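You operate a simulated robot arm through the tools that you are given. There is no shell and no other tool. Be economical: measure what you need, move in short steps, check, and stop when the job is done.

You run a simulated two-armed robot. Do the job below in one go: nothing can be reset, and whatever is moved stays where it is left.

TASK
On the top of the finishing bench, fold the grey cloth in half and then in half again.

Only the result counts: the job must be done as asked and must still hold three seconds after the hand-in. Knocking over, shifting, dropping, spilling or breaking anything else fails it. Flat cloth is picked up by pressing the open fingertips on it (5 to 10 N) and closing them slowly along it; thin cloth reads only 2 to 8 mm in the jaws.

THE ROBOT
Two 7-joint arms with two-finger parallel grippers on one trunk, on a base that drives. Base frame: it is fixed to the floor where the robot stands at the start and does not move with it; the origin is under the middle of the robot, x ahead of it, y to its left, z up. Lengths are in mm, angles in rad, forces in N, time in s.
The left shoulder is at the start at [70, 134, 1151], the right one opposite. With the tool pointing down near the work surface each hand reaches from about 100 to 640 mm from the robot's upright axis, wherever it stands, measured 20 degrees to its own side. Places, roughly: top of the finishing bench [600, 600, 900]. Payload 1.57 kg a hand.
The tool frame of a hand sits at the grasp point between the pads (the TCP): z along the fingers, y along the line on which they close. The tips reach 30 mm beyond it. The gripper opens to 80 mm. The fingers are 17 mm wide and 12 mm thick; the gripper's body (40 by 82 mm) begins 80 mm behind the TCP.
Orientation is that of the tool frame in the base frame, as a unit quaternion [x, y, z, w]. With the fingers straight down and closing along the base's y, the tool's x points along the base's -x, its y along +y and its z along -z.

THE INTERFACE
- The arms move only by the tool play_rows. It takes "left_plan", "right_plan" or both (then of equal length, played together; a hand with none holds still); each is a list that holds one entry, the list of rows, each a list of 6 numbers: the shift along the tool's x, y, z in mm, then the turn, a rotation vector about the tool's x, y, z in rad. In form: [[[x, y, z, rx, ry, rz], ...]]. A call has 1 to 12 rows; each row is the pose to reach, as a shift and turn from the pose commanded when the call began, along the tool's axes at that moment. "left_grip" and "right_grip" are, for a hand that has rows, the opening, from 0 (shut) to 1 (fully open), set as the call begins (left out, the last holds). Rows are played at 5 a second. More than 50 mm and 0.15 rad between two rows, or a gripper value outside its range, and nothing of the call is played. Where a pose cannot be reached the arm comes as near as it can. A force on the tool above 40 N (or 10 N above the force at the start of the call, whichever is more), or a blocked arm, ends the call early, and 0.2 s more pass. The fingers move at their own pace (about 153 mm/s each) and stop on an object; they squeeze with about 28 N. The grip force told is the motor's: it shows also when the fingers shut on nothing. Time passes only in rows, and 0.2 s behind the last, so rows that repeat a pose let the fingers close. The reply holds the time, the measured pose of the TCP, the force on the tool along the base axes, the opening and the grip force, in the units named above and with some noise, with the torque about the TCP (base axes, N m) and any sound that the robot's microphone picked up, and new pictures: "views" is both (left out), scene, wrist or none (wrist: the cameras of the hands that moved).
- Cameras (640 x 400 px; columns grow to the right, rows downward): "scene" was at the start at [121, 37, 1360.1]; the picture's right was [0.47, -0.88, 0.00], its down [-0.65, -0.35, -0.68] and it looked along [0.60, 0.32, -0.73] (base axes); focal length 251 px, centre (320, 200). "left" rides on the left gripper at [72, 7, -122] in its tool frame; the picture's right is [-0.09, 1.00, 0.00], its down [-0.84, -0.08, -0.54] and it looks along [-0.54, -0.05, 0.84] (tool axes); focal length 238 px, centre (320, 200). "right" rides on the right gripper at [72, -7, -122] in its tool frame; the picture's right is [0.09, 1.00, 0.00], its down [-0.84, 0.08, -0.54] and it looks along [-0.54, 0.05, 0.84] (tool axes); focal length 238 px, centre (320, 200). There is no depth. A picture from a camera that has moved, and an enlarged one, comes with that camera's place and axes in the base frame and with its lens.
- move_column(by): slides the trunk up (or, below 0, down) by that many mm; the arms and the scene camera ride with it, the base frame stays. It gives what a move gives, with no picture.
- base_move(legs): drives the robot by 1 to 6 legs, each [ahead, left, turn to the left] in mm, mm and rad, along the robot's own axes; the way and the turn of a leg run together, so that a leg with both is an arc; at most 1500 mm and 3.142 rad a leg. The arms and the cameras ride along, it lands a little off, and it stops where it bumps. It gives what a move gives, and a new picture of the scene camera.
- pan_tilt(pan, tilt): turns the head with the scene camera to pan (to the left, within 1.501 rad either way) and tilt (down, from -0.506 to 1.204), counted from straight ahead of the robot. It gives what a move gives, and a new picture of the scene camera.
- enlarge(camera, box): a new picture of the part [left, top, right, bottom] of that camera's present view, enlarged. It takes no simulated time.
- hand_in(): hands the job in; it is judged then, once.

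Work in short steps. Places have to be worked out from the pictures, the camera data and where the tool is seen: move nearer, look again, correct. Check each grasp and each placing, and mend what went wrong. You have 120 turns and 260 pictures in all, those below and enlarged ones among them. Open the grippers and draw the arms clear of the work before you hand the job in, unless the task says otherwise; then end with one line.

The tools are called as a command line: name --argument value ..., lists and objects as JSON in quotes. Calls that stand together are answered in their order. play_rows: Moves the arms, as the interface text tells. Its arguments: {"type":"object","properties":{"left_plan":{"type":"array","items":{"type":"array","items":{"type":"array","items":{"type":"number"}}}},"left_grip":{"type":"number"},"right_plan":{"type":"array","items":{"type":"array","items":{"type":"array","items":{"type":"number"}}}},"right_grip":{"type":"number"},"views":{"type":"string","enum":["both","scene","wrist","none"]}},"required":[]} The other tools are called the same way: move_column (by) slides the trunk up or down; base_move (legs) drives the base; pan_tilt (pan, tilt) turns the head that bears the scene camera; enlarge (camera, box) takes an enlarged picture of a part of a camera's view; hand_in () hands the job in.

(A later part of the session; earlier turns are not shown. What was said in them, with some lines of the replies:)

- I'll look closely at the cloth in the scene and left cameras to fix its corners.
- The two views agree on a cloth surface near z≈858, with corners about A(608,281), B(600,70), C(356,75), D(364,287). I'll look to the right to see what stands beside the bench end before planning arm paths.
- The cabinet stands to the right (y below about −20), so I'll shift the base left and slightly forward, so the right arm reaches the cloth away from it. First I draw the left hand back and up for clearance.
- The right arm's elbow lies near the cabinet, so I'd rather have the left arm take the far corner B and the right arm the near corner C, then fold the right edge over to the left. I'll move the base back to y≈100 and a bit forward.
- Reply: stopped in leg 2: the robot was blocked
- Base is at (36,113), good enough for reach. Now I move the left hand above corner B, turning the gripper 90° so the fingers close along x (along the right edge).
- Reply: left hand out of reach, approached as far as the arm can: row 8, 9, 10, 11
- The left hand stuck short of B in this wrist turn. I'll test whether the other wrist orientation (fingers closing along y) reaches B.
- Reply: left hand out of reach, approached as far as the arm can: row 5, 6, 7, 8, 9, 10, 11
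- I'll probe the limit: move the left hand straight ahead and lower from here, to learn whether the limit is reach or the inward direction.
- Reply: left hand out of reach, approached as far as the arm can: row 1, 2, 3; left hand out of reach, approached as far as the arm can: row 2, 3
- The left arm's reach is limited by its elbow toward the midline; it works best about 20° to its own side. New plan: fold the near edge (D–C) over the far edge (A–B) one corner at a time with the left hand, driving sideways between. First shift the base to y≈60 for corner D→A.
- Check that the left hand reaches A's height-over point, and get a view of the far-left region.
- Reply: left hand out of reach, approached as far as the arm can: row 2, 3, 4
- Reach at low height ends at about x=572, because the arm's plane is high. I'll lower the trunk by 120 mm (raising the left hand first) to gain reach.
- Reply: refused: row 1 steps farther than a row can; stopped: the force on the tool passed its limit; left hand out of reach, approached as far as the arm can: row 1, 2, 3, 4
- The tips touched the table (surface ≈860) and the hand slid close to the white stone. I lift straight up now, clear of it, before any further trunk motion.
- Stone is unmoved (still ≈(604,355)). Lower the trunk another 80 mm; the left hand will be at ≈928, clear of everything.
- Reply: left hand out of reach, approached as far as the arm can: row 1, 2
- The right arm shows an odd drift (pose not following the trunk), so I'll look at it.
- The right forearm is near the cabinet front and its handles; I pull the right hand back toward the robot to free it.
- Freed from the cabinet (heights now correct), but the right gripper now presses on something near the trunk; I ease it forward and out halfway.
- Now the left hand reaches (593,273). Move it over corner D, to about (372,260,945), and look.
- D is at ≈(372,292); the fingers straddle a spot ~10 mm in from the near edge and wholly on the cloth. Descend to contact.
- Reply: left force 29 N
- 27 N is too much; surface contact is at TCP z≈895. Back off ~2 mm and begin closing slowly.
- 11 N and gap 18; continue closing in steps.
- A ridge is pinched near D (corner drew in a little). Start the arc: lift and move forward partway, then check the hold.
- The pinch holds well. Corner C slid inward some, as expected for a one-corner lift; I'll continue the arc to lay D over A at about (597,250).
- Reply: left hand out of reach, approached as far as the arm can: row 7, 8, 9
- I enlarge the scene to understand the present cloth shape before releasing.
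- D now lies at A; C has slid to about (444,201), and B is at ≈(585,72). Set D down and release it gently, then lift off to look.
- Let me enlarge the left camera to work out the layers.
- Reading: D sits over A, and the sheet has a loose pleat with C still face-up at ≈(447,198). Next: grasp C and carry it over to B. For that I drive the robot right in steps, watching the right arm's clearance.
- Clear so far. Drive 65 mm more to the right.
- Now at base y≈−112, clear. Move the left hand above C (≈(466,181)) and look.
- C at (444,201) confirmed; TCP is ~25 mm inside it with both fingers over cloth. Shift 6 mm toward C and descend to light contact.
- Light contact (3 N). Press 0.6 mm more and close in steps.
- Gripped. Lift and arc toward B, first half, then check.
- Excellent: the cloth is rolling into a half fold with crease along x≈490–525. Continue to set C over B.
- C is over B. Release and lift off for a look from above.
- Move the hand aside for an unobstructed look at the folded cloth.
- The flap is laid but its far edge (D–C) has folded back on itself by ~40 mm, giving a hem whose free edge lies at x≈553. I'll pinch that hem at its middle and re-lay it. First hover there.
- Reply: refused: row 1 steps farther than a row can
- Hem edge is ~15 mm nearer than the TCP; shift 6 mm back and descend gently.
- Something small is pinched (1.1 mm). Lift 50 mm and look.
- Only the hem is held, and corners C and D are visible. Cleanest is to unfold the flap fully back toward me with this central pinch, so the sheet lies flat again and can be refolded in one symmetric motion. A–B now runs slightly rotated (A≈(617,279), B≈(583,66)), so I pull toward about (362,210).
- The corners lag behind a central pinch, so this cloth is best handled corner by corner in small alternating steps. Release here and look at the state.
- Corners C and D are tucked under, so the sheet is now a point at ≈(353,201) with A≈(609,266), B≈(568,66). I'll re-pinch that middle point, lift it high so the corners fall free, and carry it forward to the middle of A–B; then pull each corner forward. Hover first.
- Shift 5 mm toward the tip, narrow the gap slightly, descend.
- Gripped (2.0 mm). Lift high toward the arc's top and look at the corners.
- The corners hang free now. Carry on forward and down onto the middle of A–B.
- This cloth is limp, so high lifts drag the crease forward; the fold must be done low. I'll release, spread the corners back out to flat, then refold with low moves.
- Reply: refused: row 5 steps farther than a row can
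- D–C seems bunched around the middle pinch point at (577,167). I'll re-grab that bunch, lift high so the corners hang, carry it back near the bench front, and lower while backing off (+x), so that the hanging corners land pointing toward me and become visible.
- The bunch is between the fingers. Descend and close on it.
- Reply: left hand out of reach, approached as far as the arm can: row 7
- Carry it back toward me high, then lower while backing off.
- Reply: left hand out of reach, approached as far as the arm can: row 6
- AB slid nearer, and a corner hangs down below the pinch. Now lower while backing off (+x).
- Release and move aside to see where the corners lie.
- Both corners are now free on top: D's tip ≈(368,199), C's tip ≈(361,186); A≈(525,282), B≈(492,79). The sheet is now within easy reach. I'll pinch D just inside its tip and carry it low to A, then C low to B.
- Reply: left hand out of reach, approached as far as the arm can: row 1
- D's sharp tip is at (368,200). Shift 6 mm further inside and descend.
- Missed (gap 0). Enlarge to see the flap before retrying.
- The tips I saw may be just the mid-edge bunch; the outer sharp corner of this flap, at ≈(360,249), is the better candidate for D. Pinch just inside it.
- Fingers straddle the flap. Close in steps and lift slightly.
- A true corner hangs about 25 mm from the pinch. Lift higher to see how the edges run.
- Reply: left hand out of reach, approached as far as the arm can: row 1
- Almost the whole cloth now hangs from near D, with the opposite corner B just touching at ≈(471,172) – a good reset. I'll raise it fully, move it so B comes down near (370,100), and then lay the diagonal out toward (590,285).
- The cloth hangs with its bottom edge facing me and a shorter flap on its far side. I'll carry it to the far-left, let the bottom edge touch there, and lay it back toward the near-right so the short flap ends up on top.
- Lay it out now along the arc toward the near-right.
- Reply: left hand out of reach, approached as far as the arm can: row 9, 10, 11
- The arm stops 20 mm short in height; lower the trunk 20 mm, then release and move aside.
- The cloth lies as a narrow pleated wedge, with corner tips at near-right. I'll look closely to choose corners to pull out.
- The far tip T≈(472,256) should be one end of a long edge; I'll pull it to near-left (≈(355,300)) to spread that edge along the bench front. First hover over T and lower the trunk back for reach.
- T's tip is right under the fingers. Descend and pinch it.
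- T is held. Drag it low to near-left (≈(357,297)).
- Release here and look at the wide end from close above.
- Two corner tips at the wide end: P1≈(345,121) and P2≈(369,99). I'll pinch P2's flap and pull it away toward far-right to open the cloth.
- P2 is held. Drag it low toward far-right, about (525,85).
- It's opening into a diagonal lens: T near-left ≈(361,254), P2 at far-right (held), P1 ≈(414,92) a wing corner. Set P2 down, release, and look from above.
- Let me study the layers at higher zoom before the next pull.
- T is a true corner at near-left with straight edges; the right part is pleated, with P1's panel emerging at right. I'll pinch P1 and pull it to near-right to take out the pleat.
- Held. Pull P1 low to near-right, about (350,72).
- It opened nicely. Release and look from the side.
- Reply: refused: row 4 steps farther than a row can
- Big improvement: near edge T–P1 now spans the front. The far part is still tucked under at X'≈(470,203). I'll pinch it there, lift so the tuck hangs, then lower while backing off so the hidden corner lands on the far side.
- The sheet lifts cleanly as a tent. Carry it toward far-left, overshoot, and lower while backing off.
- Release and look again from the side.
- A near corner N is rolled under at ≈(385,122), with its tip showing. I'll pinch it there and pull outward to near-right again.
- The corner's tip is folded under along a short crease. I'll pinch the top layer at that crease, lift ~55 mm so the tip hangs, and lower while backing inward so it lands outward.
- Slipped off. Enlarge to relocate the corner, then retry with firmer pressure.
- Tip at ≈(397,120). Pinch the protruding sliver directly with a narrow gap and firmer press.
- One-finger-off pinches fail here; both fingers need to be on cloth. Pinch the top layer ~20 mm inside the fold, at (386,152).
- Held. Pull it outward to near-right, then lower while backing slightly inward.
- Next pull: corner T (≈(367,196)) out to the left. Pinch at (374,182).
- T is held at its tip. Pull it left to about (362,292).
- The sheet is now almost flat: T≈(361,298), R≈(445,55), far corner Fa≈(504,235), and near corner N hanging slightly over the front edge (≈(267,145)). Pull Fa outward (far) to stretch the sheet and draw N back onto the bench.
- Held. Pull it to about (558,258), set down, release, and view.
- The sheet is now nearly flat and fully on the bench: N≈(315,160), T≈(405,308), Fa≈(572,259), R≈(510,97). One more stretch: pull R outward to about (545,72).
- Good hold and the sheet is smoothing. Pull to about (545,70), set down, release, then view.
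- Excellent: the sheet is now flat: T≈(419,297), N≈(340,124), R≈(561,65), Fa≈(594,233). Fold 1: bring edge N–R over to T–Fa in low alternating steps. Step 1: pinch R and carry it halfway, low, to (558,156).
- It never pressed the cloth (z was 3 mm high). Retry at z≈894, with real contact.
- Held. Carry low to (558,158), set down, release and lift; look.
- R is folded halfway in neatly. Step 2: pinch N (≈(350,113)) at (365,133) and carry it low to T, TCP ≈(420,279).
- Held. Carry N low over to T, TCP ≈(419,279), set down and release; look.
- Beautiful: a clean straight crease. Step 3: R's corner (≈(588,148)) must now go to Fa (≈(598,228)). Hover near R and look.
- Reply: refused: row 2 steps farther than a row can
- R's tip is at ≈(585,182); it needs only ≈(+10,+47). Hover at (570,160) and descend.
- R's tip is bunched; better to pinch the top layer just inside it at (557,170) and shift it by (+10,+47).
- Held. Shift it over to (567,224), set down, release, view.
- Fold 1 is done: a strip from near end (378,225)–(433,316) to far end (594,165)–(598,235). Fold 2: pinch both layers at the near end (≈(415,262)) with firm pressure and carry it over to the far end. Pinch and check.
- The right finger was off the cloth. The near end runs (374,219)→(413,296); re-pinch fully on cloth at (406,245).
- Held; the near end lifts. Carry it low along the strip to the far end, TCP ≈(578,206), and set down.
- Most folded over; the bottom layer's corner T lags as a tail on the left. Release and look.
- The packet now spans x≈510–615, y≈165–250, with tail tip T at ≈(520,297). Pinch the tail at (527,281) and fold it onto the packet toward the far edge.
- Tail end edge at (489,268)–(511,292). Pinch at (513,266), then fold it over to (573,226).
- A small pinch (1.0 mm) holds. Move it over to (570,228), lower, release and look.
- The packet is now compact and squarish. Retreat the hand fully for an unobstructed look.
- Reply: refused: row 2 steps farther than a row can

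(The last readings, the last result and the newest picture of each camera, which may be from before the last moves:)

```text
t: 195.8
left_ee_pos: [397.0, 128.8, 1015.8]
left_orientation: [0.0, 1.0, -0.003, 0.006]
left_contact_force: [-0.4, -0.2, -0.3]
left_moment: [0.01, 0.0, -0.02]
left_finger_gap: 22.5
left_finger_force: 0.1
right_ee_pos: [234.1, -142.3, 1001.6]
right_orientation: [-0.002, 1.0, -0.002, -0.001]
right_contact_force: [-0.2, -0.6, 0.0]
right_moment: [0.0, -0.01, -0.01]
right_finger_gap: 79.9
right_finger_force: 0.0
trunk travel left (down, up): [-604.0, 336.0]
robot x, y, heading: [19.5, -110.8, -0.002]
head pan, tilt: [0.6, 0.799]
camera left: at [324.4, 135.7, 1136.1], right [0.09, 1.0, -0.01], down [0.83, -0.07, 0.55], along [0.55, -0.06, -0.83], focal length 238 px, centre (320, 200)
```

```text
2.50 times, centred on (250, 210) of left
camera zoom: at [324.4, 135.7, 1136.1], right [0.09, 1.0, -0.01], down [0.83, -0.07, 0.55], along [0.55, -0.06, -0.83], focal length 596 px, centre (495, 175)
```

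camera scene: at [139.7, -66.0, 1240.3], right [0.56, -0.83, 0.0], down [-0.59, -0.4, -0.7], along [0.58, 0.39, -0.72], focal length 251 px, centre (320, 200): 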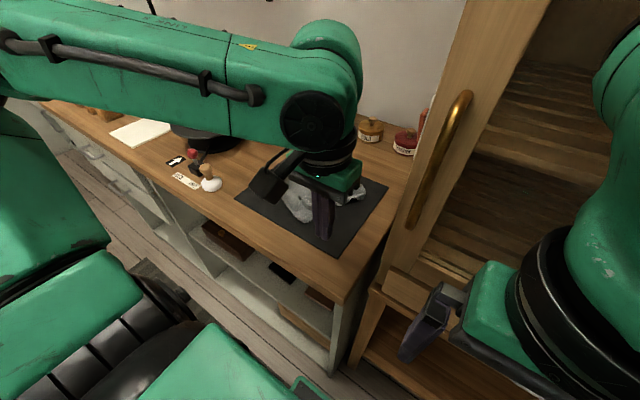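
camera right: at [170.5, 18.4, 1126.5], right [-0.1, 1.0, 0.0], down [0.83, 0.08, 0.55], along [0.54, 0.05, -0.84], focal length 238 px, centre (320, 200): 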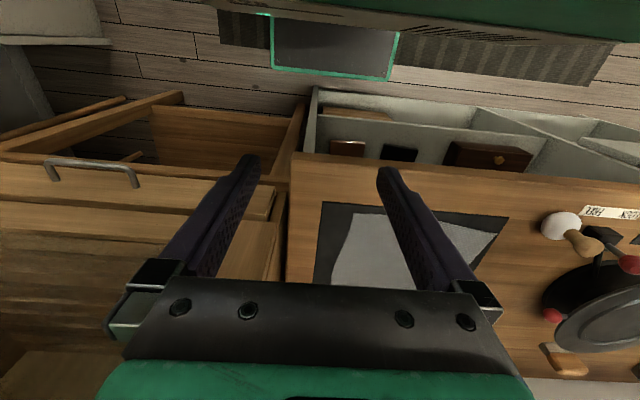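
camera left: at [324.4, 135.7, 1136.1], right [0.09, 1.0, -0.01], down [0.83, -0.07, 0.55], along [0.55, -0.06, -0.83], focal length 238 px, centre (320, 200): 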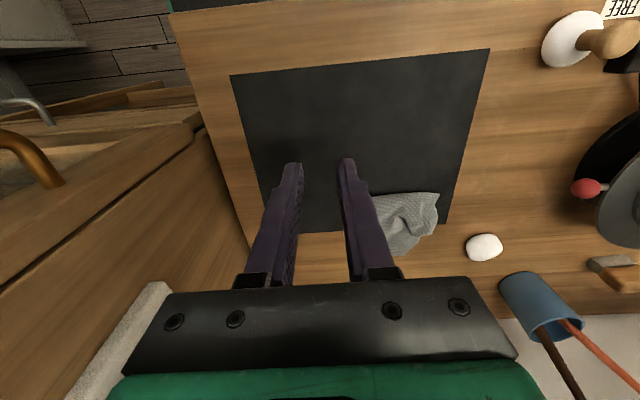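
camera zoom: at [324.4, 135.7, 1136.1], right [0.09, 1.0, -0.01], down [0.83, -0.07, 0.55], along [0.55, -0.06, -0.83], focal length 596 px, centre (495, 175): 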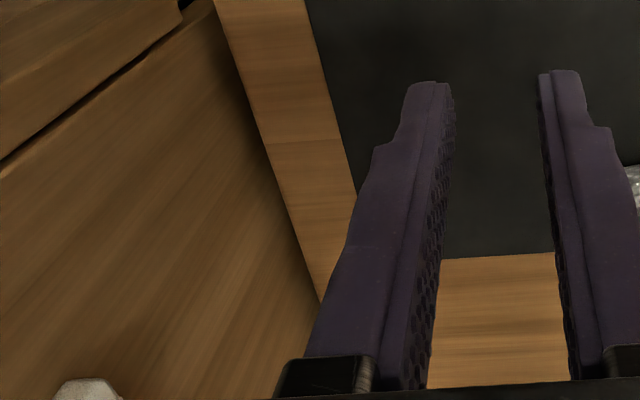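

play_rows --left_plan '[[[15, 30, -20, 0, 0, 0], [30, 65, -35, 0, 0, 0], [42, 105, -42, 0, 0, 0], [50, 145, -48, 0, 0, 0], [50, 190, -50, 0, 0, 0], [45, 225, -50, 0, 0, 0]]]' --views "scene"

enlarge --camera "scene" --box '[270, 120, 370, 200]'

enlarge --camera "left" --box '[120, 130, 320, 290]'

```text
t: 197.2
left_ee_pos: [354.9, 355.6, 1063.3]
left_orientation: [0.001, 1.0, -0.004, 0.005]
left_contact_force: [0.4, 0.0, 0.3]
left_moment: [0.0, -0.02, 0.01]
left_finger_gap: 22.6
left_finger_force: 0.0
right_ee_pos: [234.7, -141.4, 1001.3]
right_orientation: [-0.003, 1.0, -0.003, -0.002]
right_contact_force: [-0.2, 0.6, 1.0]
right_moment: [-0.01, 0.02, 0.01]
right_finger_gap: 80.3
right_finger_force: 0.0
trunk travel left (down, up): [-604.0, 336.0]
robot x, y, heading: [22.4, -109.7, -0.001]
head pan, tilt: [0.6, 0.799]
camera scene: at [140.0, -64.7, 1240.2], right [0.56, -0.83, 0.0], down [-0.59, -0.41, -0.7], along [0.58, 0.39, -0.72], focal length 251 px, centre (320, 200)
```

scene: 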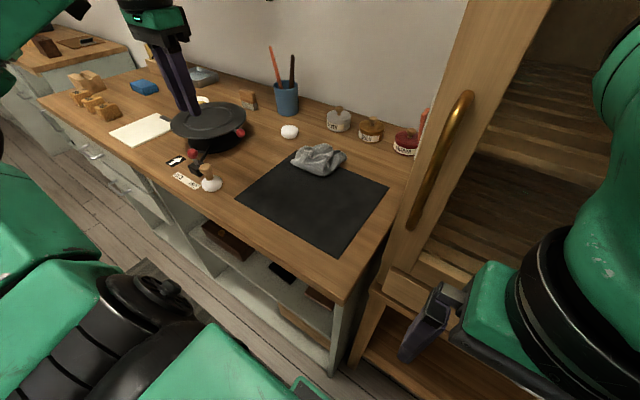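

```text
5.00 times, centred on (320, 160) of scene
camera zoom: at [140.0, -64.7, 1240.2], right [0.56, -0.83, 0.0], down [-0.59, -0.41, -0.7], along [0.58, 0.39, -0.72], focal length 1253 px, centre (320, 400)
```

zoom: 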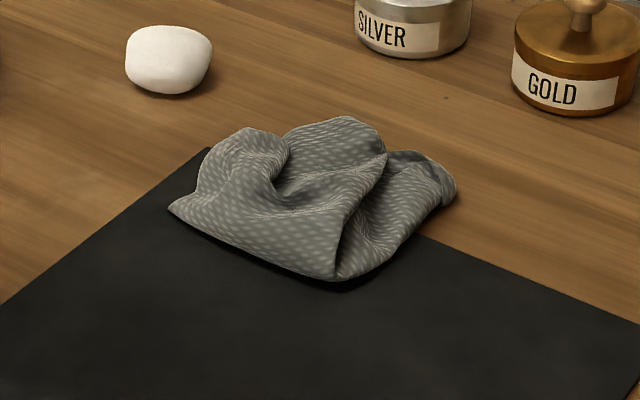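

```text
2.50 times, centred on (220, 210) of left
camera zoom: at [281.9, 365.1, 1183.6], right [0.09, 1.0, -0.01], down [0.83, -0.07, 0.55], along [0.55, -0.06, -0.83], focal length 596 px, centre (570, 175)
```

zoom: 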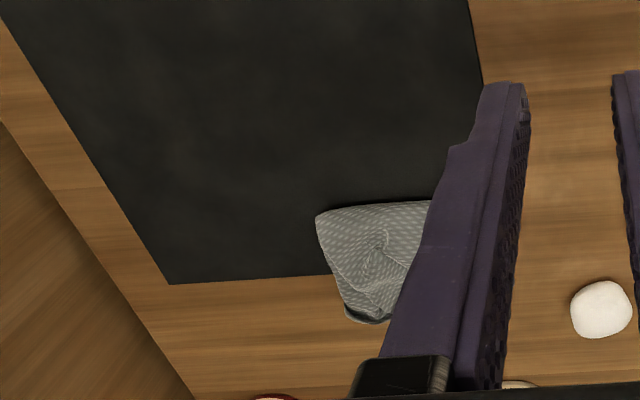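

The cloth is folded in half and half again into a compact packet, slightly puffy. I'll press it gently flat at a few points, then retreat.

play_rows --left_plan '[[[-35, -25, 0, 0, 0, 0], [-70, -52, 0, 0, 0, 0], [-105, -80, 5, 0, 0, 0], [-140, -108, 15, 0, 0, 0], [-175, -133, 30, 0, 0, 0], [-202, -150, 60, 0, 0, 0], [-205, -150, 105, 0, 0, 0], [-205, -150, 145, 0, 0, 0], [-205, -150, 158, 0, 0, 0], [-205, -150, 163, 0, 0, 0]]]' --left_grip 0.5 --views "none"

play_rows --left_plan '[[[0, 0, -35, 0, 0, 0], [25, 20, -35, 0, 0, 0], [25, 20, -10, 0, 0, 0], [25, 20, 0, 0, 0, 0], [25, 20, -35, 0, 0, 0], [-12, -12, -35, 0, 0, 0], [-12, -12, -8, 0, 0, 0], [-12, -12, 0, 0, 0, 0], [-12, -12, -30, 0, 0, 0], [-5, 0, -75, 0, 0, 0]]]' --views "none"

play_rows --left_plan '[[[30, 20, -20, 0, 0, 0], [65, 45, -35, 0, 0, 0], [100, 70, -50, 0, 0, 0], [135, 95, -60, 0, 0, 0], [170, 120, -70, 0, 0, 0], [200, 145, -80, 0, 0, 0]]]' --views "none"

enlarge --camera "scene" --box '[270, 120, 370, 200]'

```text
t: 199.4
left_ee_pos: [560.0, 203.4, 903.8]
left_orientation: [0.001, 1.0, -0.004, 0.005]
left_contact_force: [0.3, 0.6, 0.7]
left_moment: [0.0, 0.0, -0.01]
left_finger_gap: 40.1
left_finger_force: 0.1
right_ee_pos: [233.7, -143.1, 1001.4]
right_orientation: [-0.003, 1.0, -0.002, -0.002]
right_contact_force: [-0.7, 0.3, -0.2]
right_moment: [0.0, 0.02, 0.0]
right_finger_gap: 80.2
right_finger_force: 0.1
trunk travel left (down, up): [-604.0, 336.0]
robot x, y, heading: [24.6, -110.6, -0.0]
head pan, tilt: [0.6, 0.799]
```

```text
t: 201.6
left_ee_pos: [564.6, 206.4, 978.2]
left_orientation: [0.001, 1.0, -0.005, 0.007]
left_contact_force: [-0.8, 0.0, 0.2]
left_moment: [-0.03, -0.01, 0.02]
left_finger_gap: 40.4
left_finger_force: 0.1
right_ee_pos: [232.9, -141.0, 1001.9]
right_orientation: [-0.003, 1.0, -0.003, -0.001]
right_contact_force: [-0.8, 0.5, -0.5]
right_moment: [-0.01, -0.01, -0.05]
right_finger_gap: 80.3
right_finger_force: 0.1
trunk travel left (down, up): [-604.0, 336.0]
robot x, y, heading: [20.6, -111.1, 0.001]
head pan, tilt: [0.6, 0.799]
```

```text
t: 203.0
left_ee_pos: [363.3, 351.1, 1054.7]
left_orientation: [0.001, 1.0, -0.003, 0.006]
left_contact_force: [0.4, 0.1, -0.7]
left_moment: [-0.02, -0.02, -0.01]
left_finger_gap: 39.9
left_finger_force: 0.0
right_ee_pos: [233.4, -141.8, 1003.0]
right_orientation: [-0.003, 1.0, -0.002, -0.001]
right_contact_force: [0.9, -0.4, -1.0]
right_moment: [0.01, -0.02, 0.0]
right_finger_gap: 79.9
right_finger_force: 0.2
trunk travel left (down, up): [-604.0, 336.0]
robot x, y, heading: [22.2, -109.7, -0.003]
head pan, tilt: [0.6, 0.799]
```

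```text
5.00 times, centred on (320, 160) of scene
camera zoom: at [138.0, -65.5, 1240.5], right [0.56, -0.83, 0.0], down [-0.59, -0.4, -0.7], along [0.58, 0.39, -0.72], focal length 1253 px, centre (320, 400)
```

zoom: 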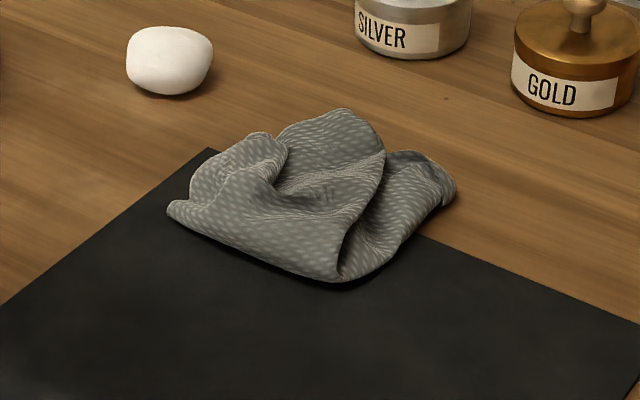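

The cloth lies as a packet of about a quarter of its size, the grippers are open and clear, and nothing else has moved. I'm handing it in.

hand_in

```text
The job is handed in.
```

I folded the grey cloth in half and then in half again on the finishing bench and handed it in. The result is a compact packet of roughly a quarter of its size, but it isn't crisp: it is a little puffy, and one lower layer sticks out slightly on the right.
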